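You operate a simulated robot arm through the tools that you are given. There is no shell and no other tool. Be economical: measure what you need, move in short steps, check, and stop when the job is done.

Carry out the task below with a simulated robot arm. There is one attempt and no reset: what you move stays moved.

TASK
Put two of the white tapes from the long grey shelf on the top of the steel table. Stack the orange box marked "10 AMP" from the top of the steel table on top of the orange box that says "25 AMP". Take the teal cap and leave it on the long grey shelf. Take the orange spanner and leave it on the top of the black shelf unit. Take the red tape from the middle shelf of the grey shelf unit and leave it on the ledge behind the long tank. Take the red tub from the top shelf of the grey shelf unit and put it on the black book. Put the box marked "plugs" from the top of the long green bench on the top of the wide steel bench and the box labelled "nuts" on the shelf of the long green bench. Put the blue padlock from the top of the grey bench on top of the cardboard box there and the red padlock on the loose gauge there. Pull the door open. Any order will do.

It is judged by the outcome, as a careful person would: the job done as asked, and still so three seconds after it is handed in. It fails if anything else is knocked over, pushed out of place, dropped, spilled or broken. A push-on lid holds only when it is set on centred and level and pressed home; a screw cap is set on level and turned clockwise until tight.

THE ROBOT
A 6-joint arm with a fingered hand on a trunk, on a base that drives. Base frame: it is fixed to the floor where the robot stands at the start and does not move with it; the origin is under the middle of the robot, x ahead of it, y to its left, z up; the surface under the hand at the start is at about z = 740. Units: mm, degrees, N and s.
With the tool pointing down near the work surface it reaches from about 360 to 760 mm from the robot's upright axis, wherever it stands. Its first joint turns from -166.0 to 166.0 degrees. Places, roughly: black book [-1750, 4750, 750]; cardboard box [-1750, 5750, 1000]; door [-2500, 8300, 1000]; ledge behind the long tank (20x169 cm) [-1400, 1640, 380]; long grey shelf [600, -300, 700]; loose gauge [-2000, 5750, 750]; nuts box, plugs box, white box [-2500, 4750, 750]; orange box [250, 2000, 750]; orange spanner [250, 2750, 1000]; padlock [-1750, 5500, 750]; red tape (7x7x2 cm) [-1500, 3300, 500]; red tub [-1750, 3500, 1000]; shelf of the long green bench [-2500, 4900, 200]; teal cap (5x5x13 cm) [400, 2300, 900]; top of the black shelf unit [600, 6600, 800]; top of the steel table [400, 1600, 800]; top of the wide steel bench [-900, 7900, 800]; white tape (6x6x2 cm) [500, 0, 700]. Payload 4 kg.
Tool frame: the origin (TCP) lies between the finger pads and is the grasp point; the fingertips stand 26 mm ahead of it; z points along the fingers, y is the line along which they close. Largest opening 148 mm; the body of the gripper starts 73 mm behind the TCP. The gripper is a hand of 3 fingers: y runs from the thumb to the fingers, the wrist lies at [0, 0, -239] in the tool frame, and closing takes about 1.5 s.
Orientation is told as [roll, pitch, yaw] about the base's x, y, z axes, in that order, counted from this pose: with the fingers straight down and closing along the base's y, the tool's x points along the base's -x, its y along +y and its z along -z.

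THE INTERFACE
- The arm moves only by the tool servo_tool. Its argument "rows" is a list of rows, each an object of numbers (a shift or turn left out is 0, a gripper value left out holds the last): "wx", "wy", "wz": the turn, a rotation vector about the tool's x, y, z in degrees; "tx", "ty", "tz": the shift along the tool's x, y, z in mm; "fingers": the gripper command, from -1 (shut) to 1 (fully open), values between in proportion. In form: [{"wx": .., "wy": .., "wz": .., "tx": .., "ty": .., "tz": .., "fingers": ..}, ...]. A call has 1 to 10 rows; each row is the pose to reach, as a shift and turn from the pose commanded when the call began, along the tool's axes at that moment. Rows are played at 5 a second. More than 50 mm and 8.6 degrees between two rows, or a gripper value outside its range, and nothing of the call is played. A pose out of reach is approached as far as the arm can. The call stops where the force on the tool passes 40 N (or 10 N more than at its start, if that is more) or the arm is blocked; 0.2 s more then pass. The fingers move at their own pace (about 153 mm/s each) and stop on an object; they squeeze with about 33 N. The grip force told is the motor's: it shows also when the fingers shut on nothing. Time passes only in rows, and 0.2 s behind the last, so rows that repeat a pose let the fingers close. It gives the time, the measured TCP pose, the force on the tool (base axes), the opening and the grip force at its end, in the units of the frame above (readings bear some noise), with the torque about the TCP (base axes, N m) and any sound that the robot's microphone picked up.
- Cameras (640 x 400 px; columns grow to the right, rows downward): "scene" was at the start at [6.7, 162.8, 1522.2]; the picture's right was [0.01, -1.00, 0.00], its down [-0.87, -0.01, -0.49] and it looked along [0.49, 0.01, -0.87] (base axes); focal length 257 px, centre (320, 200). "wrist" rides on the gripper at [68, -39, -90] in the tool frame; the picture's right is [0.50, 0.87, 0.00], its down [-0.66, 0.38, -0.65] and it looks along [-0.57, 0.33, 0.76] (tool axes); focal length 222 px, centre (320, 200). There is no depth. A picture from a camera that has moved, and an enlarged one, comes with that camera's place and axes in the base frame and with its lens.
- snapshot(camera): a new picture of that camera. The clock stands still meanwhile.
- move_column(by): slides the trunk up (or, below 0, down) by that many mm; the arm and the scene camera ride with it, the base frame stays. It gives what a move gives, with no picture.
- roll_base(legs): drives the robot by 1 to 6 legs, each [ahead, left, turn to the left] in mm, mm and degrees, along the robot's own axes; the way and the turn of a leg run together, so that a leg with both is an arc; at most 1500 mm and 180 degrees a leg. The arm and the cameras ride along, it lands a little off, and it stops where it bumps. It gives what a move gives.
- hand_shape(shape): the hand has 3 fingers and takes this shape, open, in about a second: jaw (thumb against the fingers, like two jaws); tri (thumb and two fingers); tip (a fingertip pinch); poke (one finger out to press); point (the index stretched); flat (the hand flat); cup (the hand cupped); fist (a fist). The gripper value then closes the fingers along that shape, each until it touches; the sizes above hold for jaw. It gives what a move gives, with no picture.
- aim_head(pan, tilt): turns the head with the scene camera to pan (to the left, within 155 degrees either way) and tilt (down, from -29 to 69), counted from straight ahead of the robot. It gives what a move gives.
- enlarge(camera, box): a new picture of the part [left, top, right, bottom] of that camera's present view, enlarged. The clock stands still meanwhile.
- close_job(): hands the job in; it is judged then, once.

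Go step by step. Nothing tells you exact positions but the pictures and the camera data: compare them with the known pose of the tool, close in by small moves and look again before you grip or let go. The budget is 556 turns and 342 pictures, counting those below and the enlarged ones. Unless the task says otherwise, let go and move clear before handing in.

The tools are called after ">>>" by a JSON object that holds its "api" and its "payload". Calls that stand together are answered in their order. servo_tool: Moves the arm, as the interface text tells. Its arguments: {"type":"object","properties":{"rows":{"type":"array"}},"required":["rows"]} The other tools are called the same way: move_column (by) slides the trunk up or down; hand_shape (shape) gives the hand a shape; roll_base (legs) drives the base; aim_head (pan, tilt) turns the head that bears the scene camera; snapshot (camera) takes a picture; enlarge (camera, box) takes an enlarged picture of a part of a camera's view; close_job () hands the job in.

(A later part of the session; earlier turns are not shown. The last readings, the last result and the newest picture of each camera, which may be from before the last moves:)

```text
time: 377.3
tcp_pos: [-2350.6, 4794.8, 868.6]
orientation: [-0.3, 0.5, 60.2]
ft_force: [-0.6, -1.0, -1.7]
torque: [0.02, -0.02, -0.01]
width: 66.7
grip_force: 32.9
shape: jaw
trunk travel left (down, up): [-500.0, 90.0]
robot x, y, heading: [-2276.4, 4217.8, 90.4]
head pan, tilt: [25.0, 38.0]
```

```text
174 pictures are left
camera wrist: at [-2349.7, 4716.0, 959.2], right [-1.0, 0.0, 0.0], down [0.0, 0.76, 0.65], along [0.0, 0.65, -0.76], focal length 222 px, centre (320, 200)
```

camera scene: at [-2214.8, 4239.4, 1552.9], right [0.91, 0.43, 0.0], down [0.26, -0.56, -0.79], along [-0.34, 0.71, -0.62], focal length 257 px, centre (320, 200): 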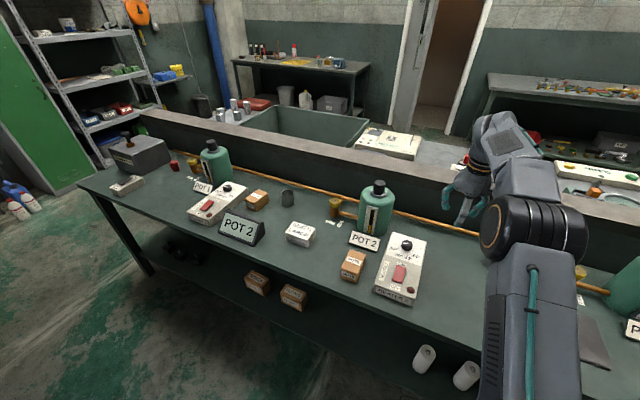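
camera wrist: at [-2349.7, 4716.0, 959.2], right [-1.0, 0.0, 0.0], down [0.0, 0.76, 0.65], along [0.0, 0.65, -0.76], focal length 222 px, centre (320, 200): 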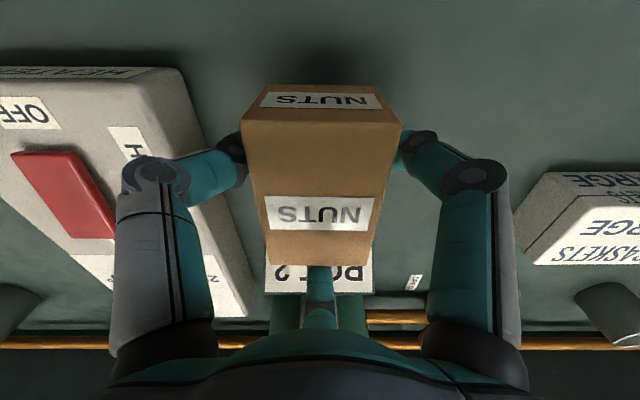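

NUTS box held. I'll lift, back off so the hand is clear in front of the bench, and lower the trunk to look under the bench.

>>> {"api": "servo_tool", "payload": {"rows": [{"tz": -40}, {"tz": -80}, {"tz": -110}]}}

>>> {"api": "roll_base", "payload": {"legs": [[-300, 60, 0]]}}

>>> {"api": "move_column", "payload": {"by": -480}}

>>> {"api": "aim_head", "payload": {"pan": 10, "tilt": 35}}

>>> {"api": "snapshot", "payload": {"camera": "scene"}}

>>> {"api": "snapshot", "payload": {"camera": "wrist"}}

```text
time: 378.1
tcp_pos: [-2350.4, 4796.6, 978.4]
orientation: [-0.3, 0.5, 60.3]
ft_force: [0.0, -0.8, -1.5]
torque: [-0.01, -0.02, -0.02]
width: 66.6
grip_force: 33.3
shape: jaw
trunk travel left (down, up): [-500.0, 90.0]
robot x, y, heading: [-2279.8, 4219.3, 90.5]
head pan, tilt: [25.0, 38.0]
```

```text
time: 380.2
tcp_pos: [-2409.2, 4494.1, 978.1]
orientation: [-0.2, 0.5, 60.3]
ft_force: [0.7, -0.4, -2.0]
torque: [0.0, 0.04, 0.03]
width: 66.7
grip_force: 33.0
shape: jaw
trunk travel left (down, up): [-500.0, 90.0]
robot x, y, heading: [-2336.6, 3918.4, 90.4]
head pan, tilt: [25.0, 38.0]
```

```text
refused: -480 is not a number from -400 to 400
```

```text
time: 381.0
tcp_pos: [-2409.8, 4494.1, 977.3]
orientation: [-0.3, 0.6, 60.4]
ft_force: [0.5, 0.4, -2.2]
torque: [0.04, -0.01, -0.02]
width: 66.7
grip_force: 32.7
shape: jaw
trunk travel left (down, up): [-500.0, 90.0]
robot x, y, heading: [-2336.7, 3921.1, 90.0]
head pan, tilt: [10.0, 35.0]
```

```text
173 pictures are left
camera scene: at [-2512.9, 3945.5, 1557.4], right [0.98, 0.18, 0.0], down [0.1, -0.56, -0.82], along [-0.15, 0.81, -0.57], focal length 257 px, centre (320, 200)
```

scene: 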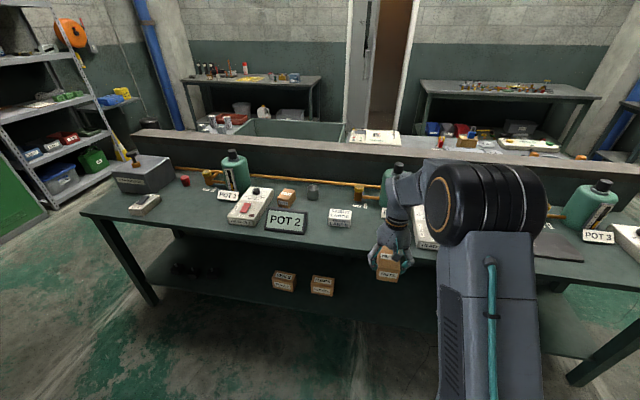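

```text
172 pictures are left
camera wrist: at [-2408.7, 4416.0, 1069.3], right [-1.0, -0.01, 0.0], down [0.0, 0.76, 0.65], along [0.0, 0.65, -0.76], focal length 222 px, centre (320, 200)
```

wrist: 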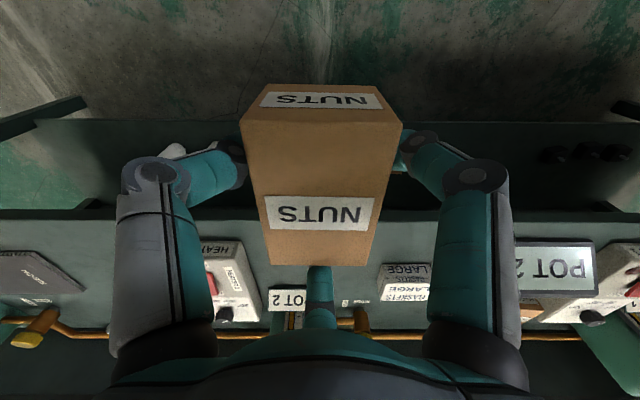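

>>> {"api": "move_column", "payload": {"by": -400}}

>>> {"api": "aim_head", "payload": {"pan": 15, "tilt": 35}}

>>> {"api": "snapshot", "payload": {"camera": "scene"}}

>>> {"api": "snapshot", "payload": {"camera": "wrist"}}

```text
time: 384.8
tcp_pos: [-2409.3, 4493.2, 577.6]
orientation: [-0.4, 0.5, 60.2]
ft_force: [1.0, 0.8, -1.5]
torque: [-0.01, 0.01, 0.01]
width: 66.5
grip_force: 32.5
shape: jaw
trunk travel left (down, up): [-100.0, 490.0]
robot x, y, heading: [-2335.9, 3918.6, 90.3]
head pan, tilt: [10.0, 35.0]
```

```text
time: 385.5
tcp_pos: [-2409.5, 4493.1, 577.5]
orientation: [-0.3, 0.5, 60.3]
ft_force: [0.7, 0.6, -3.2]
torque: [0.0, 0.0, 0.03]
width: 66.7
grip_force: 33.0
shape: jaw
trunk travel left (down, up): [-100.0, 490.0]
robot x, y, heading: [-2335.9, 3916.1, 90.4]
head pan, tilt: [15.0, 35.0]
```

```text
171 pictures are left
camera scene: at [-2520.3, 3943.7, 1157.5], right [0.96, 0.27, 0.0], down [0.15, -0.55, -0.82], along [-0.22, 0.79, -0.57], focal length 257 px, centre (320, 200)
```

scene: 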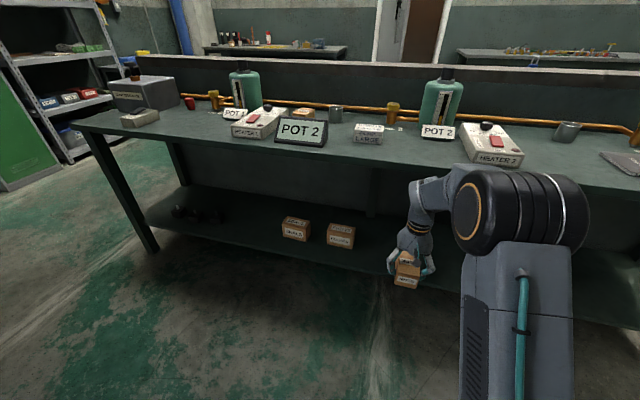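

```text
170 pictures are left
camera wrist: at [-2408.6, 4415.9, 669.3], right [-1.0, -0.01, 0.0], down [0.0, 0.76, 0.65], along [0.0, 0.65, -0.76], focal length 222 px, centre (320, 200)
```

wrist: 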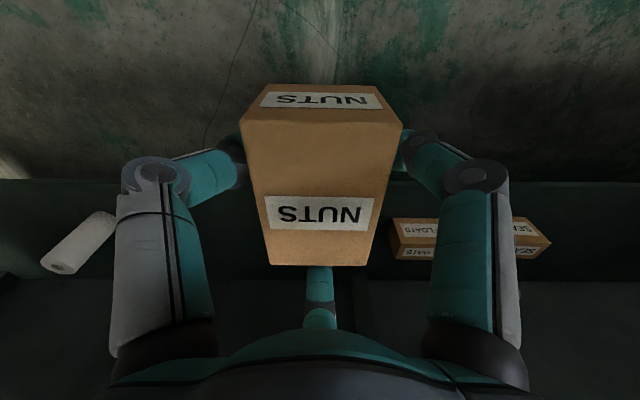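

I'll lower the rest of the trunk, tilt the hand 35° forward and bring the box down in front of the bench before sliding it in under the top.

>>> {"api": "move_column", "payload": {"by": -90}}

>>> {"api": "servo_tool", "payload": {"rows": [{"wx": -3.5, "wy": -6.1}, {"wx": -7, "wy": -12.1}, {"wx": -10.5, "wy": -18.2}, {"wx": -14, "wy": -24.2}, {"wx": -17.5, "wy": -30.3}]}}

>>> {"api": "servo_tool", "payload": {"rows": [{"tx": 15, "ty": -8.6, "tz": 24.6}, {"tx": 30, "ty": -17, "tz": 49}, {"tx": 43, "ty": -25, "tz": 70}]}}

>>> {"api": "snapshot", "payload": {"camera": "wrist"}}

>>> {"api": "snapshot", "payload": {"camera": "scene"}}

```text
time: 386.7
tcp_pos: [-2409.3, 4494.3, 487.8]
orientation: [-0.3, 0.5, 60.3]
ft_force: [0.1, 1.3, -2.8]
torque: [-0.02, -0.01, -0.01]
width: 67.0
grip_force: 32.7
shape: jaw
trunk travel left (down, up): [-10.0, 580.0]
robot x, y, heading: [-2339.1, 3918.1, 90.4]
head pan, tilt: [15.0, 35.0]
```

```text
time: 387.9
tcp_pos: [-2405.0, 4495.5, 487.0]
orientation: [15.6, -27.0, 56.1]
ft_force: [-0.3, 1.0, -1.8]
torque: [-0.03, 0.02, -0.01]
width: 66.7
grip_force: 32.8
shape: jaw
out of reach, approached as far as the arm can: row 5
trunk travel left (down, up): [-10.0, 580.0]
robot x, y, heading: [-2339.0, 3920.6, 90.5]
head pan, tilt: [15.0, 35.0]
```

```text
time: 388.7
tcp_pos: [-2403.2, 4489.1, 402.5]
orientation: [15.5, -27.0, 56.1]
ft_force: [0.2, -0.6, -2.2]
torque: [0.01, 0.02, 0.0]
width: 66.2
grip_force: 33.2
shape: jaw
trunk travel left (down, up): [-10.0, 580.0]
robot x, y, heading: [-2336.2, 3919.7, 90.4]
head pan, tilt: [15.0, 35.0]
```

```text
169 pictures are left
camera wrist: at [-2403.8, 4374.2, 440.7], right [-1.0, 0.01, -0.02], down [-0.02, 0.31, 0.95], along [0.01, 0.95, -0.31], focal length 222 px, centre (320, 200)
```

wrist: 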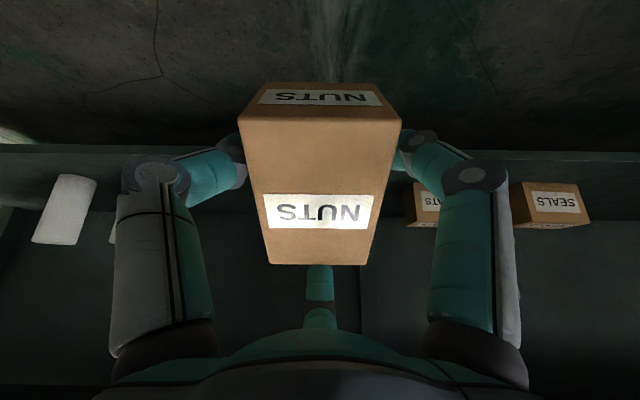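

```text
168 pictures are left
camera scene: at [-2520.3, 3943.6, 1067.5], right [0.96, 0.27, 0.0], down [0.15, -0.55, -0.82], along [-0.22, 0.79, -0.57], focal length 257 px, centre (320, 200)
```

scene: 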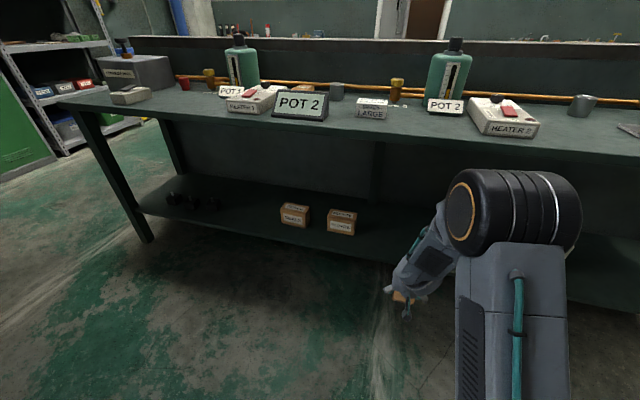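

Lower shelf: front edge y≈4727, surface z≈232. The spot at x≈-2405 is free. Lowering to z≈345 and driving in 300 mm.

>>> {"api": "servo_tool", "payload": {"rows": [{"tx": 15, "ty": -8.6, "tz": 24.6}, {"tx": 28, "ty": -16, "tz": 46}]}}

>>> {"api": "roll_base", "payload": {"legs": [[200, 0, 0]]}}

>>> {"api": "snapshot", "payload": {"camera": "wrist"}}

>>> {"api": "snapshot", "payload": {"camera": "scene"}}

```text
time: 389.3
tcp_pos: [-2402.2, 4485.1, 347.4]
orientation: [15.2, -26.9, 56.1]
ft_force: [-0.5, -0.4, -2.0]
torque: [-0.02, 0.01, 0.01]
width: 65.9
grip_force: 32.7
shape: jaw
trunk travel left (down, up): [-10.0, 580.0]
robot x, y, heading: [-2338.2, 3917.0, 90.1]
head pan, tilt: [15.0, 35.0]
```

```text
time: 390.9
tcp_pos: [-2403.7, 4684.7, 347.4]
orientation: [15.2, -27.0, 56.2]
ft_force: [0.1, -0.2, -1.9]
torque: [-0.03, -0.02, -0.01]
width: 65.9
grip_force: 32.9
shape: jaw
trunk travel left (down, up): [-10.0, 580.0]
robot x, y, heading: [-2341.7, 4120.6, 90.6]
head pan, tilt: [15.0, 35.0]
```

```text
167 pictures are left
camera wrist: at [-2405.3, 4570.0, 386.1], right [-1.0, 0.01, -0.03], down [-0.02, 0.32, 0.95], along [0.02, 0.95, -0.32], focal length 222 px, centre (320, 200)
```

wrist: 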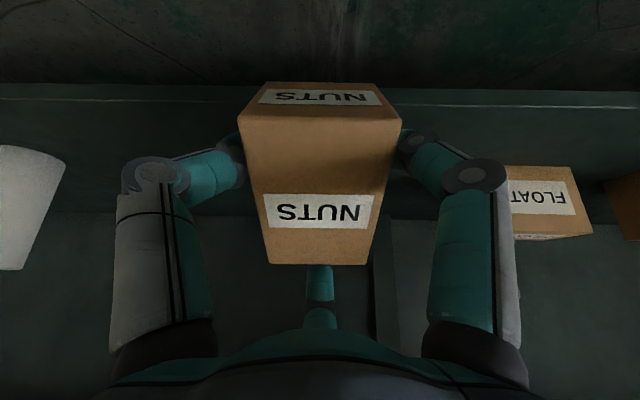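

```text
166 pictures are left
camera scene: at [-2521.9, 4142.8, 1067.5], right [0.96, 0.27, 0.0], down [0.15, -0.55, -0.82], along [-0.22, 0.79, -0.57], focal length 257 px, centre (320, 200)
```

scene: 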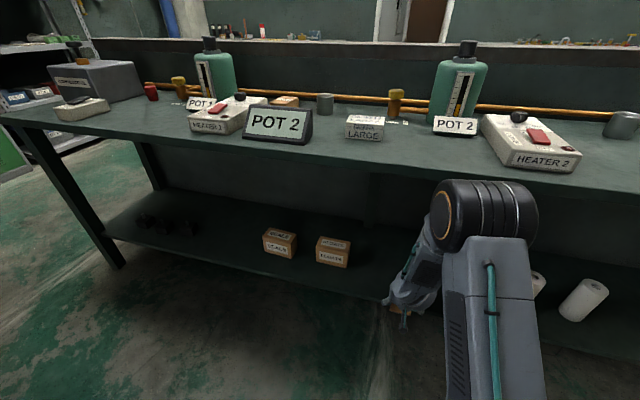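

>>> {"api": "roll_base", "payload": {"legs": [[108, 0, 0]]}}

>>> {"api": "servo_tool", "payload": {"rows": [{"tx": 8, "ty": -4.6, "tz": 13}, {"tx": 14, "ty": -8, "tz": 23}, {"tx": 18, "ty": -10.3, "tz": 29.5}, {"tx": 20, "ty": -11.5, "tz": 33}, {"tx": 22, "ty": -12.6, "tz": 36}, {"tx": 24, "ty": -13.8, "tz": 39}]}}

>>> {"api": "snapshot", "payload": {"camera": "wrist"}}

```text
time: 392.1
tcp_pos: [-2405.2, 4792.3, 349.2]
orientation: [15.3, -26.9, 56.2]
ft_force: [0.1, 0.1, -2.9]
torque: [-0.02, 0.02, -0.01]
width: 65.7
grip_force: 32.8
shape: jaw
trunk travel left (down, up): [-10.0, 580.0]
robot x, y, heading: [-2339.0, 4226.0, 90.7]
head pan, tilt: [15.0, 35.0]
```

```text
time: 393.5
tcp_pos: [-2414.7, 4794.9, 307.9]
orientation: [14.3, -27.1, 56.1]
ft_force: [0.1, -0.2, -1.7]
torque: [0.0, -0.03, 0.02]
width: 66.0
grip_force: 32.6
shape: jaw
out of reach, approached as far as the arm can: row 2, 3, 4, 5, 6
trunk travel left (down, up): [-10.0, 580.0]
robot x, y, heading: [-2336.7, 4228.4, 90.3]
head pan, tilt: [15.0, 35.0]
```

```text
165 pictures are left
camera wrist: at [-2417.6, 4680.7, 346.3], right [-1.0, 0.02, -0.04], down [-0.03, 0.32, 0.95], along [0.03, 0.95, -0.32], focal length 222 px, centre (320, 200)
```

wrist: 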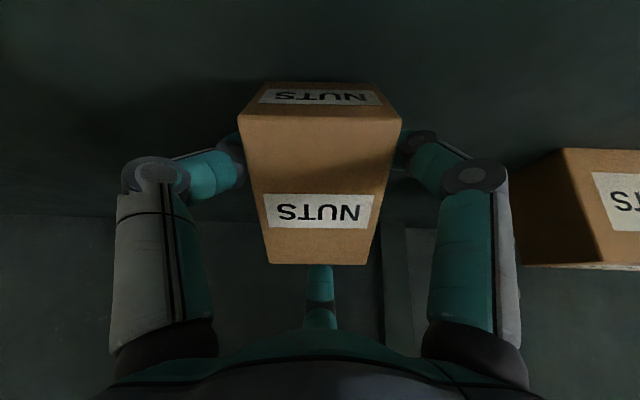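

>>> {"api": "move_column", "payload": {"by": -10}}

>>> {"api": "servo_tool", "payload": {"rows": [{"wx": 2, "wy": 3.5}, {"wx": 4, "wy": 7}, {"wx": 4, "wy": 7, "tx": 2, "ty": -1, "tz": 3.5}, {"wx": 4, "wy": 7, "tx": 4, "ty": -2, "tz": 7}, {"wx": 4, "wy": 7, "tx": 5, "ty": -3, "tz": 9}, {"wx": 4, "wy": 7, "tx": 6, "ty": -3.5, "tz": 11}, {"wx": 4, "wy": 7, "tx": 7, "ty": -4, "tz": 13}]}}

>>> {"api": "snapshot", "payload": {"camera": "wrist"}}

```text
time: 394.1
tcp_pos: [-2415.2, 4795.7, 298.8]
orientation: [14.4, -27.4, 56.0]
ft_force: [4.2, 0.6, 14.9]
torque: [-0.36, -0.14, 0.18]
width: 66.6
grip_force: 33.0
shape: jaw
trunk travel left (down, up): [0.0, 590.0]
robot x, y, heading: [-2342.0, 4227.1, 90.4]
head pan, tilt: [15.0, 35.0]
```

```text
time: 395.3
tcp_pos: [-2413.8, 4797.0, 289.8]
orientation: [10.0, -20.7, 57.3]
ft_force: [4.5, -4.3, 25.4]
torque: [-1.09, -0.47, 0.19]
width: 68.2
grip_force: 33.0
shape: jaw
trunk travel left (down, up): [0.0, 590.0]
robot x, y, heading: [-2337.4, 4226.6, 90.3]
head pan, tilt: [15.0, 35.0]
stopped in row 6: the force on the tool passed its limit at 42 N (the readings are from after the stop); the commanded pose is now the measured one
```

```text
164 pictures are left
camera wrist: at [-2416.8, 4689.0, 343.9], right [-1.0, 0.02, -0.04], down [-0.02, 0.44, 0.9], along [0.03, 0.9, -0.44], focal length 222 px, centre (320, 200)
```

wrist: 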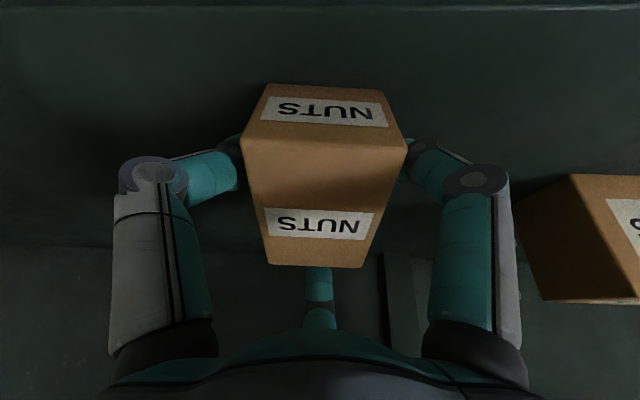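

>>> {"api": "servo_tool", "payload": {"rows": [{"wx": 2, "wy": 3.5}, {"wx": 4, "wy": 7}]}}

>>> {"api": "snapshot", "payload": {"camera": "scene"}}

```text
time: 395.9
tcp_pos: [-2409.8, 4796.7, 288.3]
orientation: [6.3, -16.8, 58.2]
ft_force: [-3.7, 4.1, 12.5]
torque: [-0.32, 0.11, -0.13]
width: 67.9
grip_force: 32.8
shape: jaw
out of reach, approached as far as the arm can: row 2
trunk travel left (down, up): [0.0, 590.0]
robot x, y, heading: [-2336.2, 4223.6, 90.5]
head pan, tilt: [15.0, 35.0]
```

```text
163 pictures are left
camera scene: at [-2522.8, 4249.6, 1057.3], right [0.96, 0.27, 0.0], down [0.15, -0.55, -0.82], along [-0.22, 0.79, -0.57], focal length 257 px, centre (320, 200)
```

scene: 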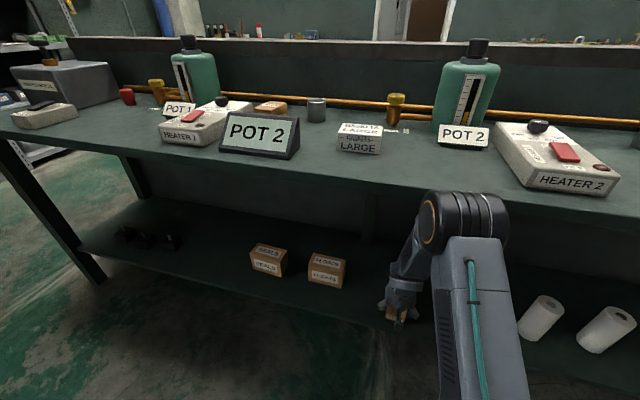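

The box's near edge is on the shelf at ~18° tilt. I'll open gradually so that it settles flat.

>>> {"api": "servo_tool", "payload": {"rows": [{"fingers": -0.05}, {"fingers": 0.0}, {"fingers": 0.05}, {"fingers": 0.12}, {"fingers": 0.2}, {"fingers": 0.25}]}}

>>> {"api": "snapshot", "payload": {"camera": "wrist"}}

```text
time: 397.3
tcp_pos: [-2407.4, 4796.6, 288.1]
orientation: [6.2, -16.8, 58.2]
ft_force: [0.8, 0.5, -0.2]
torque: [-0.01, 0.0, -0.03]
width: 92.3
grip_force: 0.1
shape: jaw
trunk travel left (down, up): [0.0, 590.0]
robot x, y, heading: [-2338.5, 4224.1, 90.6]
head pan, tilt: [15.0, 35.0]
```

```text
162 pictures are left
camera wrist: at [-2414.5, 4693.7, 351.2], right [-1.0, 0.02, -0.05], down [-0.03, 0.52, 0.85], along [0.05, 0.85, -0.52], focal length 222 px, centre (320, 200)
```

wrist: 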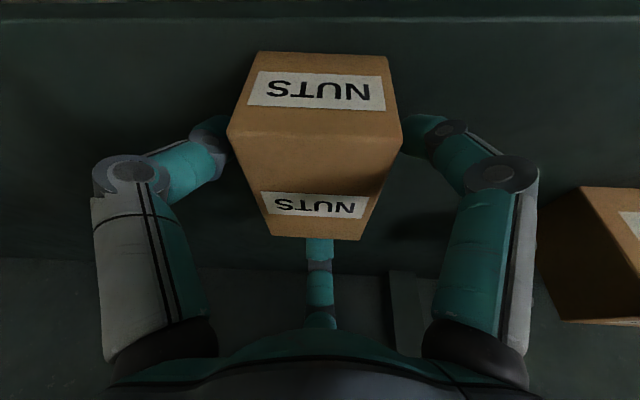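

The box sits flat on the shelf. Lifting the fingers above it and backing out.

>>> {"api": "servo_tool", "payload": {"rows": [{"tz": -10}, {"tz": -25}, {"tz": -45}, {"tz": -62}]}}

>>> {"api": "snapshot", "payload": {"camera": "wrist"}}

```text
time: 398.3
tcp_pos: [-2411.7, 4778.0, 348.0]
orientation: [6.3, -16.8, 58.1]
ft_force: [0.1, 0.3, -0.3]
torque: [0.0, 0.02, 0.03]
width: 91.9
grip_force: 0.1
shape: jaw
trunk travel left (down, up): [0.0, 590.0]
robot x, y, heading: [-2341.4, 4224.9, 90.5]
head pan, tilt: [15.0, 35.0]
```

```text
161 pictures are left
camera wrist: at [-2418.3, 4674.7, 410.6], right [-1.0, 0.02, -0.05], down [-0.03, 0.52, 0.85], along [0.05, 0.85, -0.52], focal length 222 px, centre (320, 200)
```

wrist: 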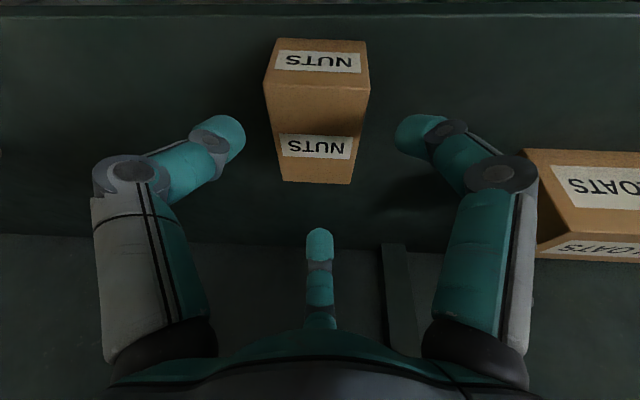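

>>> {"api": "roll_base", "payload": {"legs": [[-330, 0, 0]]}}

>>> {"api": "move_column", "payload": {"by": 400}}

>>> {"api": "move_column", "payload": {"by": 100}}

>>> {"api": "servo_tool", "payload": {"rows": [{"wx": 3, "wy": 6, "tz": -40}, {"wx": 6, "wy": 12, "tz": -80}, {"wx": 6.3, "wy": 16.8, "tz": -120}, {"wx": 6.3, "wy": 16.8, "tz": -160}, {"wx": 6.3, "wy": 16.8, "tz": -200}]}}

>>> {"api": "aim_head", "payload": {"pan": 20, "tilt": 38}}

>>> {"api": "snapshot", "payload": {"camera": "scene"}}

```text
time: 400.5
tcp_pos: [-2410.6, 4447.8, 347.1]
orientation: [6.3, -16.8, 58.4]
ft_force: [0.2, 0.6, -0.2]
torque: [0.01, -0.01, -0.03]
width: 92.1
grip_force: 0.0
shape: jaw
trunk travel left (down, up): [0.0, 590.0]
robot x, y, heading: [-2338.1, 3897.1, 90.6]
head pan, tilt: [15.0, 35.0]
```

```text
time: 404.3
tcp_pos: [-2411.4, 4447.1, 749.0]
orientation: [6.3, -16.8, 58.2]
ft_force: [0.4, 0.0, 0.0]
torque: [0.04, 0.0, 0.0]
width: 91.8
grip_force: 0.0
shape: jaw
trunk travel left (down, up): [-400.0, 190.0]
robot x, y, heading: [-2335.1, 3896.8, 90.9]
head pan, tilt: [15.0, 35.0]
```

```text
time: 405.7
tcp_pos: [-2411.0, 4448.4, 847.9]
orientation: [6.1, -16.8, 58.2]
ft_force: [-0.4, 0.5, 0.4]
torque: [-0.06, 0.0, 0.0]
width: 92.1
grip_force: 0.2
shape: jaw
trunk travel left (down, up): [-500.0, 90.0]
robot x, y, heading: [-2337.1, 3899.8, 90.5]
head pan, tilt: [15.0, 35.0]
```

```text
time: 406.9
tcp_pos: [-2422.2, 4387.3, 1040.1]
orientation: [-0.1, 0.0, 59.3]
ft_force: [0.1, 0.6, 0.1]
torque: [0.01, 0.04, 0.01]
width: 92.3
grip_force: 0.1
shape: jaw
trunk travel left (down, up): [-500.0, 90.0]
robot x, y, heading: [-2333.4, 3895.8, 90.4]
head pan, tilt: [15.0, 35.0]
```

```text
time: 407.5
tcp_pos: [-2422.3, 4387.4, 1039.7]
orientation: [-0.3, 0.1, 59.2]
ft_force: [0.2, 0.0, -0.4]
torque: [0.0, 0.0, 0.01]
width: 92.4
grip_force: 0.1
shape: jaw
trunk travel left (down, up): [-500.0, 90.0]
robot x, y, heading: [-2336.5, 3897.3, 90.5]
head pan, tilt: [20.0, 38.0]
```

```text
160 pictures are left
camera scene: at [-2526.2, 3916.2, 1552.9], right [0.94, 0.35, 0.0], down [0.22, -0.58, -0.79], along [-0.28, 0.74, -0.62], focal length 257 px, centre (320, 200)
```

scene: 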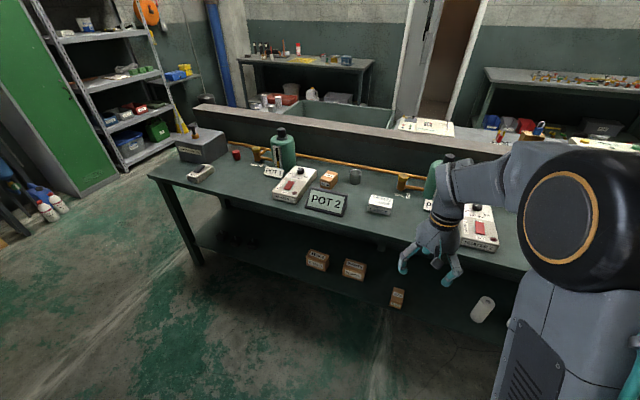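

NUTS sits on the lower shelf. Next the PLUGS carton near (-2863,4935).

>>> {"api": "roll_base", "payload": {"legs": [[0, 440, 0], [345, 0, 0]]}}

>>> {"api": "snapshot", "payload": {"camera": "wrist"}}

>>> {"api": "aim_head", "payload": {"pan": 10, "tilt": 40}}

>>> {"api": "snapshot", "payload": {"camera": "scene"}}

```text
time: 412.1
tcp_pos: [-2865.3, 4732.5, 1038.8]
orientation: [-0.3, 0.1, 59.3]
ft_force: [0.5, 0.2, -0.1]
torque: [0.01, 0.0, -0.01]
width: 92.2
grip_force: 0.0
shape: jaw
trunk travel left (down, up): [-500.0, 90.0]
robot x, y, heading: [-2778.1, 4238.9, 90.8]
head pan, tilt: [20.0, 38.0]
```

```text
159 pictures are left
camera wrist: at [-2865.5, 4652.6, 1130.1], right [-1.0, 0.01, 0.0], down [0.01, 0.76, 0.65], along [0.01, 0.65, -0.76], focal length 222 px, centre (320, 200)
```

wrist: 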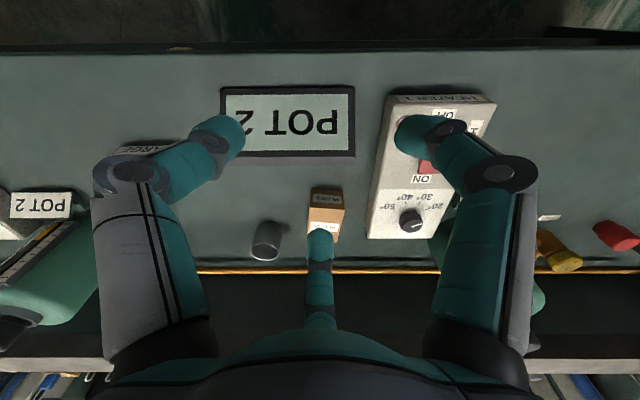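

```text
time: 412.8
tcp_pos: [-2864.6, 4731.2, 1039.4]
orientation: [-0.2, 0.1, 59.3]
ft_force: [0.3, 0.6, 0.8]
torque: [0.05, -0.01, -0.01]
width: 92.2
grip_force: 0.0
shape: jaw
trunk travel left (down, up): [-500.0, 90.0]
robot x, y, heading: [-2778.4, 4237.1, 90.9]
head pan, tilt: [10.0, 40.0]
```

```text
158 pictures are left
camera scene: at [-2952.6, 4262.7, 1549.9], right [0.98, 0.19, 0.0], down [0.12, -0.63, -0.77], along [-0.14, 0.75, -0.64], focal length 257 px, centre (320, 200)
```

scene: 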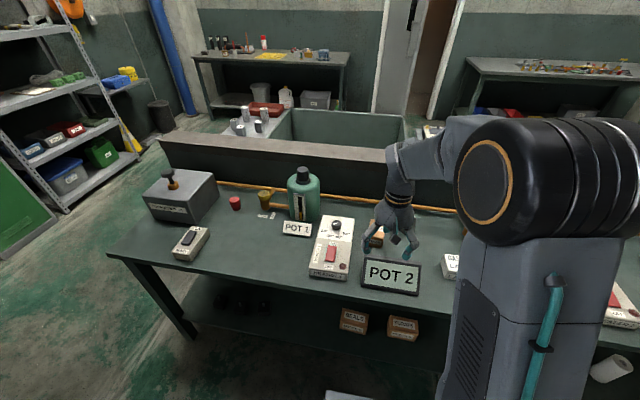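

>>> {"api": "servo_tool", "payload": {"rows": [{"tx": -40, "ty": 25}, {"tx": -80, "ty": 50}, {"tx": -120, "ty": 75}, {"tx": -160, "ty": 101}]}}

>>> {"api": "snapshot", "payload": {"camera": "wrist"}}

```text
time: 413.8
tcp_pos: [-2870.1, 4922.0, 1035.6]
orientation: [-0.3, 0.0, 59.3]
ft_force: [-0.7, 0.6, 0.0]
torque: [-0.01, 0.0, 0.01]
width: 92.3
grip_force: 0.1
shape: jaw
trunk travel left (down, up): [-500.0, 90.0]
robot x, y, heading: [-2776.6, 4240.6, 90.8]
head pan, tilt: [10.0, 40.0]
```

```text
157 pictures are left
camera wrist: at [-2871.4, 4842.8, 1128.3], right [-1.0, 0.01, 0.0], down [0.01, 0.76, 0.65], along [0.01, 0.65, -0.76], focal length 222 px, centre (320, 200)
```

wrist: 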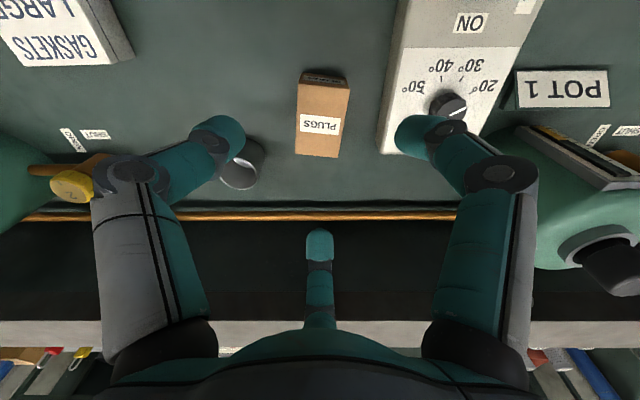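

PLUGS confirmed, centre (-2870,4952), turned about -7°. Centering, turning and descending.

>>> {"api": "servo_tool", "payload": {"rows": [{"tx": -13, "ty": 8, "wz": 4}, {"tx": -26, "ty": 15, "wz": 7.5, "tz": 20, "fingers": 0.2}, {"tx": -26, "ty": 15, "wz": 7.5, "tz": 60}, {"tx": -26, "ty": 15, "wz": 7.5, "tz": 100}, {"tx": -26, "ty": 15, "wz": 7.5, "tz": 135}]}}

>>> {"api": "snapshot", "payload": {"camera": "wrist"}}

```text
time: 415.0
tcp_pos: [-2868.2, 4951.9, 903.0]
orientation: [-0.4, -0.2, 51.8]
ft_force: [-0.4, 0.2, -0.3]
torque: [0.0, 0.01, -0.02]
width: 89.4
grip_force: 0.1
shape: jaw
trunk travel left (down, up): [-500.0, 90.0]
robot x, y, heading: [-2779.4, 4241.0, 90.7]
head pan, tilt: [10.0, 40.0]
```

```text
156 pictures are left
camera wrist: at [-2879.8, 4872.8, 993.4], right [-0.99, 0.14, 0.0], down [0.11, 0.75, 0.65], along [0.1, 0.65, -0.76], focal length 222 px, centre (320, 200)
```

wrist: 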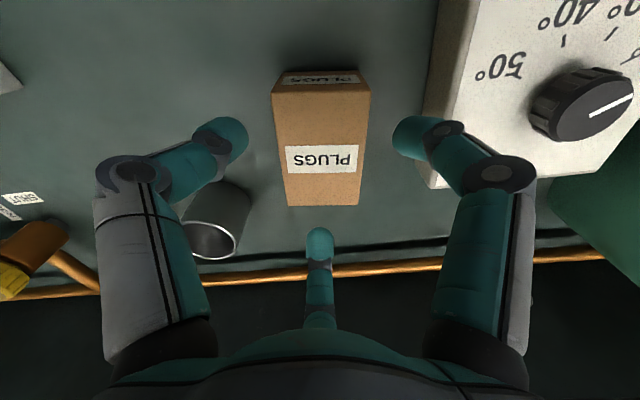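

>>> {"api": "servo_tool", "payload": {"rows": [{"tx": -2, "ty": 2, "tz": 20}, {"tx": -2, "ty": 2, "tz": 40}, {"tx": -2, "ty": 2, "tz": 60}]}}

>>> {"api": "servo_tool", "payload": {"rows": [{"fingers": -1}, {"fingers": -1}, {"fingers": -1}, {"fingers": -1}, {"fingers": -1}, {"fingers": -1}, {"tz": -12}, {"tz": -30}, {"tz": -30}]}}

>>> {"api": "snapshot", "payload": {"camera": "wrist"}}

```text
time: 415.8
tcp_pos: [-2868.2, 4952.6, 843.1]
orientation: [-0.3, 0.0, 51.8]
ft_force: [0.5, 0.9, -0.1]
torque: [0.0, 0.0, -0.02]
width: 89.5
grip_force: 0.1
shape: jaw
trunk travel left (down, up): [-500.0, 90.0]
robot x, y, heading: [-2775.0, 4243.9, 91.0]
head pan, tilt: [10.0, 40.0]
```

```text
time: 417.8
tcp_pos: [-2869.1, 4953.5, 872.2]
orientation: [-0.3, -0.1, 51.8]
ft_force: [-0.3, -0.7, -1.7]
torque: [0.01, 0.0, -0.02]
width: 67.1
grip_force: 33.2
shape: jaw
trunk travel left (down, up): [-500.0, 90.0]
robot x, y, heading: [-2771.6, 4241.2, 90.7]
head pan, tilt: [10.0, 40.0]
```

```text
155 pictures are left
camera wrist: at [-2880.4, 4875.0, 964.6], right [-0.99, 0.14, 0.0], down [0.1, 0.75, 0.65], along [0.1, 0.65, -0.76], focal length 222 px, centre (320, 200)
```

wrist: 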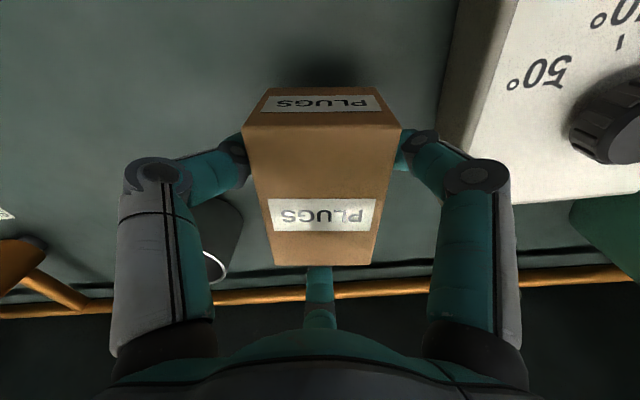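

PLUGS box held. I'll lift, back away and drive via the aisle to the wide steel bench.

>>> {"api": "servo_tool", "payload": {"rows": [{"tz": -40}, {"tz": -80}, {"tz": -120}, {"tz": -160}, {"tz": -190}]}}

>>> {"api": "roll_base", "payload": {"legs": [[-190, 0, -0.7], [0, -1200, 0], [0, -1000, 0], [1450, 0, 0], [1450, 0, 0]]}}

>>> {"api": "aim_head", "payload": {"pan": 10, "tilt": 30}}

>>> {"api": "snapshot", "payload": {"camera": "scene"}}

```text
time: 419.0
tcp_pos: [-2870.3, 4953.5, 1063.2]
orientation: [-0.3, 0.0, 51.8]
ft_force: [0.0, -0.4, -2.0]
torque: [0.01, -0.03, 0.0]
width: 66.9
grip_force: 33.3
shape: jaw
trunk travel left (down, up): [-500.0, 90.0]
robot x, y, heading: [-2774.7, 4240.7, 91.0]
head pan, tilt: [10.0, 40.0]
```

```text
time: 444.6
tcp_pos: [-729.3, 7657.2, 1063.6]
orientation: [-0.3, -0.1, 52.9]
ft_force: [0.2, -0.2, -2.3]
torque: [0.0, 0.01, 0.01]
width: 66.9
grip_force: 32.9
shape: jaw
trunk travel left (down, up): [-500.0, 90.0]
robot x, y, heading: [-625.7, 6947.2, 91.7]
head pan, tilt: [10.0, 40.0]
```

```text
time: 445.3
tcp_pos: [-729.2, 7656.5, 1063.1]
orientation: [-0.3, 0.0, 52.9]
ft_force: [-0.2, -0.1, -1.9]
torque: [-0.01, 0.01, -0.03]
width: 66.9
grip_force: 33.4
shape: jaw
trunk travel left (down, up): [-500.0, 90.0]
robot x, y, heading: [-625.5, 6944.6, 91.8]
head pan, tilt: [10.0, 30.0]
```

```text
154 pictures are left
camera scene: at [-800.3, 6969.8, 1565.2], right [0.98, 0.21, 0.0], down [0.1, -0.49, -0.87], along [-0.18, 0.85, -0.5], focal length 257 px, centre (320, 200)
```

scene: 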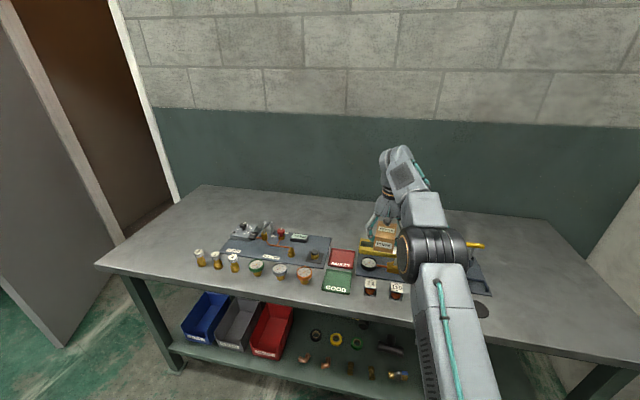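

Free space on the bench: the right front part, around (-230,7720). Driving there.

>>> {"api": "roll_base", "payload": {"legs": [[75, -490, -1.5]]}}

>>> {"api": "snapshot", "payload": {"camera": "wrist"}}

>>> {"api": "snapshot", "payload": {"camera": "scene"}}

```text
time: 448.2
tcp_pos: [-221.7, 7743.3, 1064.2]
orientation: [-0.3, -0.1, 51.3]
ft_force: [-0.2, -0.2, -2.7]
torque: [-0.02, -0.01, 0.0]
width: 66.7
grip_force: 33.2
shape: jaw
trunk travel left (down, up): [-500.0, 90.0]
robot x, y, heading: [-135.9, 7028.8, 90.6]
head pan, tilt: [10.0, 30.0]
```

```text
153 pictures are left
camera wrist: at [-233.2, 7665.1, 1154.2], right [-0.99, 0.15, 0.0], down [0.11, 0.75, 0.65], along [0.1, 0.64, -0.76], focal length 222 px, centre (320, 200)
```

wrist: 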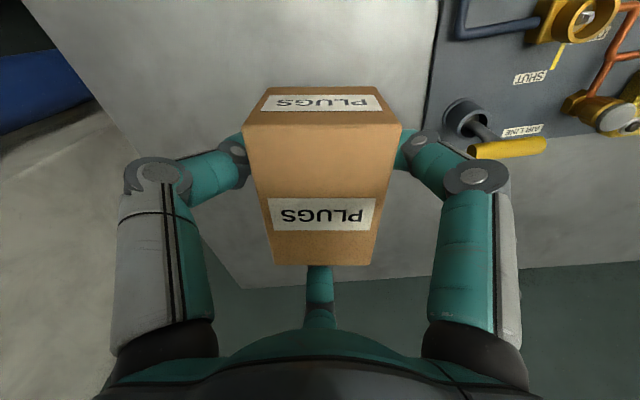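

```text
152 pictures are left
camera scene: at [-311.7, 7058.4, 1565.3], right [0.98, 0.18, 0.0], down [0.09, -0.49, -0.87], along [-0.15, 0.85, -0.5], focal length 257 px, centre (320, 200)
```

scene: 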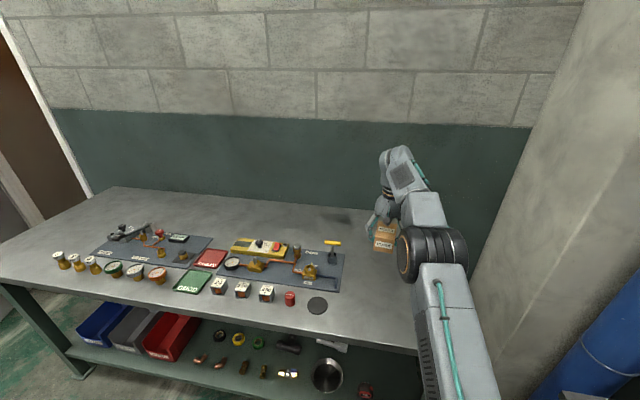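

Free below. Lowering to the bench top.

>>> {"api": "servo_tool", "payload": {"rows": [{"tz": 45}, {"tz": 90}, {"tz": 135}, {"tz": 170}, {"tz": 190}]}}

>>> {"api": "servo_tool", "payload": {"rows": [{"tz": 6}, {"tz": 12}, {"tz": 17}, {"tz": 21}, {"tz": 24}, {"tz": 27}, {"tz": 30}, {"tz": 33}, {"tz": 36}, {"tz": 39}]}}

```text
time: 449.4
tcp_pos: [-220.7, 7746.0, 890.1]
orientation: [0.5, -1.0, 51.3]
ft_force: [0.2, -5.9, 21.8]
torque: [-0.28, 0.01, 0.01]
width: 67.2
grip_force: 33.1
shape: jaw
trunk travel left (down, up): [-500.0, 90.0]
robot x, y, heading: [-134.8, 7027.1, 90.2]
head pan, tilt: [10.0, 30.0]
stopped in row 5: the force on the tool passed its limit at 42 N (the readings are from after the stop); the commanded pose is now the measured one
```

```text
time: 449.8
tcp_pos: [-221.7, 7747.9, 890.1]
orientation: [0.9, -1.2, 51.3]
ft_force: [0.8, -4.8, 20.9]
torque: [-0.39, -0.03, 0.02]
width: 67.0
grip_force: 32.7
shape: jaw
trunk travel left (down, up): [-500.0, 90.0]
robot x, y, heading: [-134.3, 7029.0, 90.3]
head pan, tilt: [10.0, 30.0]
stopped in row 1: the force on the tool passed its limit at 43 N (the readings are from after the stop); the commanded pose is now the measured one
```

Contact: this bench is at ≈848. Releasing and rising.

>>> {"api": "servo_tool", "payload": {"rows": [{"tz": -3, "fingers": -0.05}, {"tz": -3, "fingers": 0.05}, {"tz": -3, "fingers": 0.15}, {"tz": -3, "fingers": 0.25}, {"tz": -30}, {"tz": -70}, {"tz": -110}, {"tz": -150}]}}

>>> {"api": "snapshot", "payload": {"camera": "wrist"}}

```text
time: 451.6
tcp_pos: [-223.3, 7744.3, 1035.9]
orientation: [0.6, -0.9, 51.3]
ft_force: [0.2, -0.3, 0.4]
torque: [-0.01, -0.03, -0.01]
width: 92.1
grip_force: 0.1
shape: jaw
trunk travel left (down, up): [-500.0, 90.0]
robot x, y, heading: [-135.2, 7028.8, 90.5]
head pan, tilt: [10.0, 30.0]
```

```text
151 pictures are left
camera wrist: at [-234.2, 7665.1, 1125.5], right [-0.99, 0.15, 0.0], down [0.11, 0.73, 0.67], along [0.1, 0.66, -0.74], focal length 222 px, centre (320, 200)
```

wrist: 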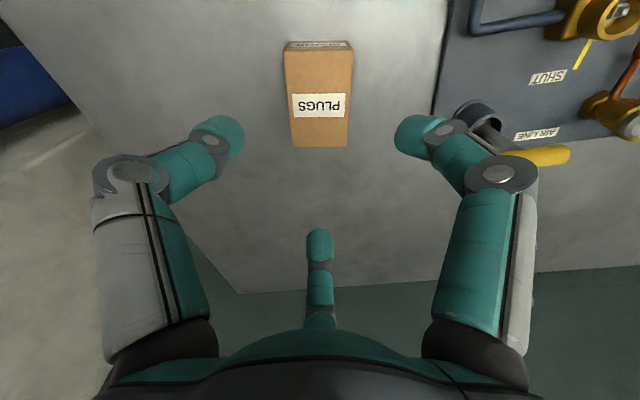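

PLUGS is placed. Now back to the grey shelf unit for the red tub and red tape.

>>> {"api": "roll_base", "payload": {"legs": [[0, 500, 0], [-1400, 0, 0], [-1400, 0, 0], [-600, 0, 0], [0, 0, 90]]}}

>>> {"api": "aim_head", "payload": {"pan": 0, "tilt": 32}}

>>> {"api": "snapshot", "payload": {"camera": "scene"}}

```text
time: 474.6
tcp_pos: [-1384.1, 3550.6, 1035.6]
orientation: [0.6, -1.0, 140.0]
ft_force: [-0.2, 0.9, 1.0]
torque: [-0.03, 0.03, 0.03]
width: 92.1
grip_force: 0.1
shape: jaw
trunk travel left (down, up): [-500.0, 90.0]
robot x, y, heading: [-667.9, 3622.7, 178.9]
head pan, tilt: [10.0, 30.0]
```

```text
time: 475.3
tcp_pos: [-1384.4, 3549.9, 1036.7]
orientation: [0.6, -1.0, 140.1]
ft_force: [0.4, 0.1, 0.7]
torque: [-0.03, 0.01, 0.02]
width: 92.3
grip_force: 0.0
shape: jaw
trunk travel left (down, up): [-500.0, 90.0]
robot x, y, heading: [-667.5, 3622.0, 178.7]
head pan, tilt: [0.0, 32.0]
```

```text
150 pictures are left
camera scene: at [-698.3, 3460.3, 1562.1], right [0.02, 1.0, 0.0], down [0.53, -0.01, -0.85], along [-0.85, 0.02, -0.53], focal length 257 px, centre (320, 200)
```

scene: 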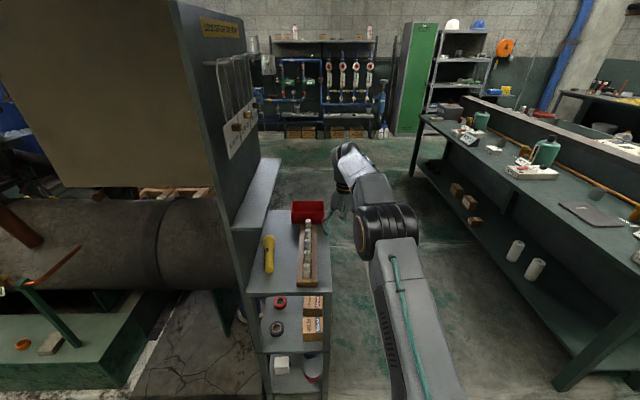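

>>> {"api": "enlarge", "payload": {"camera": "scene", "box": [210, 160, 370, 400]}}

>>> {"api": "enlarge", "payload": {"camera": "scene", "box": [230, 180, 350, 300]}}

```text
1.67 times, centred on (290, 280) of scene
camera zoom: at [-698.3, 3460.3, 1562.1], right [0.02, 1.0, 0.0], down [0.53, -0.01, -0.85], along [-0.85, 0.02, -0.53], focal length 428 px, centre (370, 67)
```

zoom: 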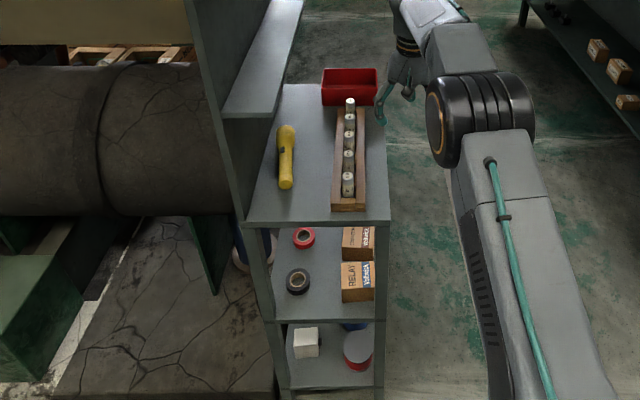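

```text
3.33 times, centred on (290, 240) of scene
camera zoom: at [-698.3, 3460.3, 1562.1], right [0.02, 1.0, 0.0], down [0.53, -0.01, -0.85], along [-0.85, 0.02, -0.53], focal length 855 px, centre (420, 67)
```

zoom: 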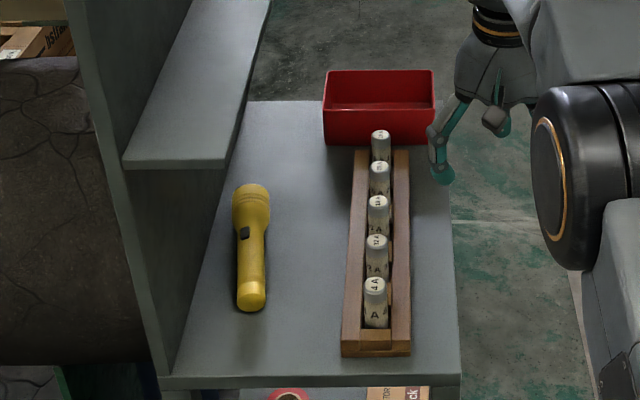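

The tub (about 85×146×62 mm, rim z≈915) sits at the west end of the top shelf, centre about (-1680,3430), next to a bottle rack. I'll retract the arm and go around to the unit's north side, facing south.

>>> {"api": "servo_tool", "payload": {"rows": [{"tx": 33, "ty": -28}, {"tx": 66, "ty": -56}, {"tx": 99, "ty": -84}, {"tx": 132, "ty": -112}, {"tx": 160, "ty": -135}]}}

>>> {"api": "roll_base", "payload": {"legs": [[0, -430, 0], [0, 0, 91], [0, -1080, 0]]}}

>>> {"api": "aim_head", "payload": {"pan": 0, "tilt": 45}}

>>> {"api": "snapshot", "payload": {"camera": "scene"}}

>>> {"api": "snapshot", "payload": {"camera": "wrist"}}

```text
time: 476.5
tcp_pos: [-1174.4, 3550.1, 1031.8]
orientation: [0.6, -1.0, 139.8]
ft_force: [-0.6, -1.3, 0.4]
torque: [0.04, 0.03, -0.01]
width: 91.9
grip_force: 0.1
shape: jaw
trunk travel left (down, up): [-500.0, 90.0]
robot x, y, heading: [-668.0, 3618.4, 178.8]
head pan, tilt: [0.0, 32.0]
```

```text
time: 488.1
tcp_pos: [-1646.5, 3514.0, 1031.6]
orientation: [0.6, -1.0, -127.2]
ft_force: [0.2, -0.3, -0.5]
torque: [0.01, 0.0, 0.02]
width: 92.2
grip_force: 0.1
shape: jaw
trunk travel left (down, up): [-500.0, 90.0]
robot x, y, heading: [-1739.8, 4023.8, -88.6]
head pan, tilt: [0.0, 32.0]
```

```text
time: 488.9
tcp_pos: [-1648.0, 3515.0, 1031.6]
orientation: [0.6, -1.0, -127.4]
ft_force: [0.4, -0.6, 0.8]
torque: [0.02, -0.01, -0.05]
width: 92.2
grip_force: 0.1
shape: jaw
trunk travel left (down, up): [-500.0, 90.0]
robot x, y, heading: [-1739.1, 4018.1, -88.2]
head pan, tilt: [0.0, 45.0]
```

```text
147 pictures are left
camera scene: at [-1578.5, 4003.9, 1542.7], right [-1.0, -0.03, 0.0], down [-0.02, 0.71, -0.71], along [0.02, -0.71, -0.71], focal length 257 px, centre (320, 200)
```

scene: 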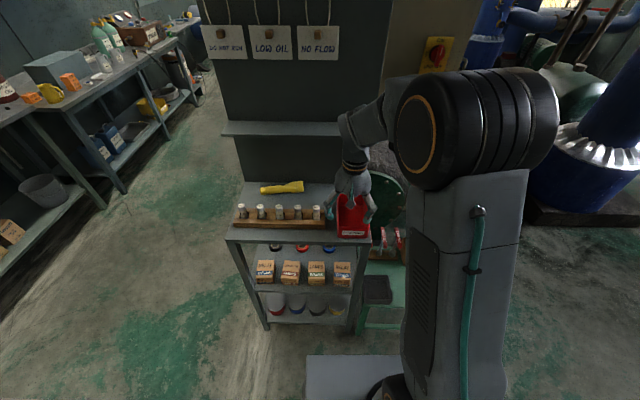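

```text
146 pictures are left
camera wrist: at [-1636.6, 3592.5, 1120.9], right [0.99, -0.13, 0.0], down [-0.09, -0.74, 0.67], along [-0.08, -0.66, -0.74], focal length 222 px, centre (320, 200)
```

wrist: 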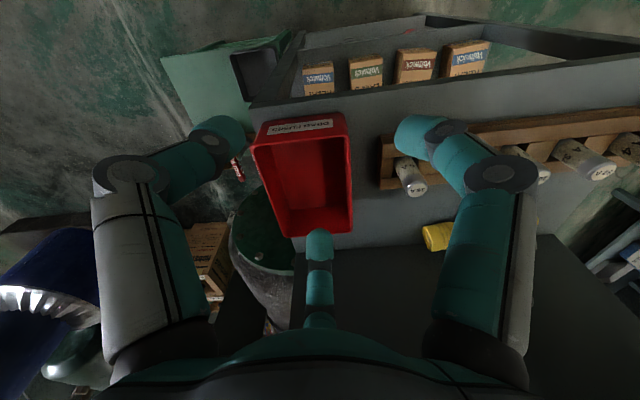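

Tub rim: x -1718…-1620, y 3343…3505. I'll grip its north half with fingers on both long sides and one on the north wall; turning the hand to yaw -60° over (-1669,3459).

>>> {"api": "servo_tool", "payload": {"rows": [{"wz": -8, "tx": -10, "ty": 3}, {"wz": -16, "tx": -20, "ty": 6}, {"wz": -24, "tx": -30, "ty": 9}, {"wz": -32, "tx": -40, "ty": 12}, {"wz": -40, "tx": -50, "ty": 15}, {"wz": -48, "tx": -57, "ty": 17}, {"wz": -56, "tx": -57, "ty": 17}, {"wz": -62, "tx": -57, "ty": 17}, {"wz": -67, "tx": -57, "ty": 17, "fingers": 0.4}]}}

>>> {"api": "snapshot", "payload": {"camera": "wrist"}}

```text
time: 490.9
tcp_pos: [-1667.5, 3458.8, 1032.6]
orientation: [-0.6, -1.0, -60.2]
ft_force: [-0.1, -0.8, 0.1]
torque: [0.02, 0.02, 0.01]
width: 103.2
grip_force: 0.1
shape: jaw
trunk travel left (down, up): [-500.0, 90.0]
robot x, y, heading: [-1742.0, 4020.7, -88.4]
head pan, tilt: [0.0, 45.0]
```

```text
145 pictures are left
camera wrist: at [-1735.0, 3498.4, 1122.8], right [0.5, 0.86, -0.02], down [0.66, -0.37, 0.66], along [0.56, -0.34, -0.75], focal length 222 px, centre (320, 200)
```

wrist: 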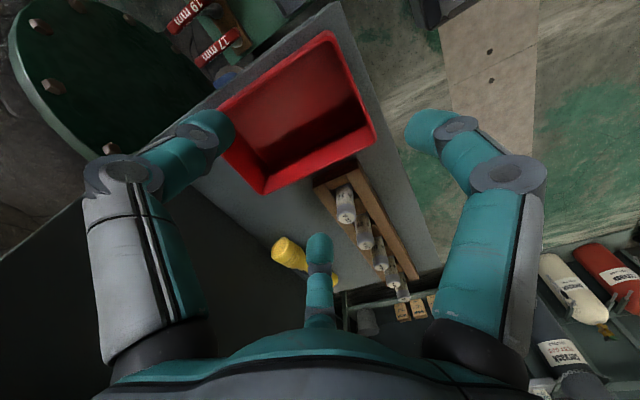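

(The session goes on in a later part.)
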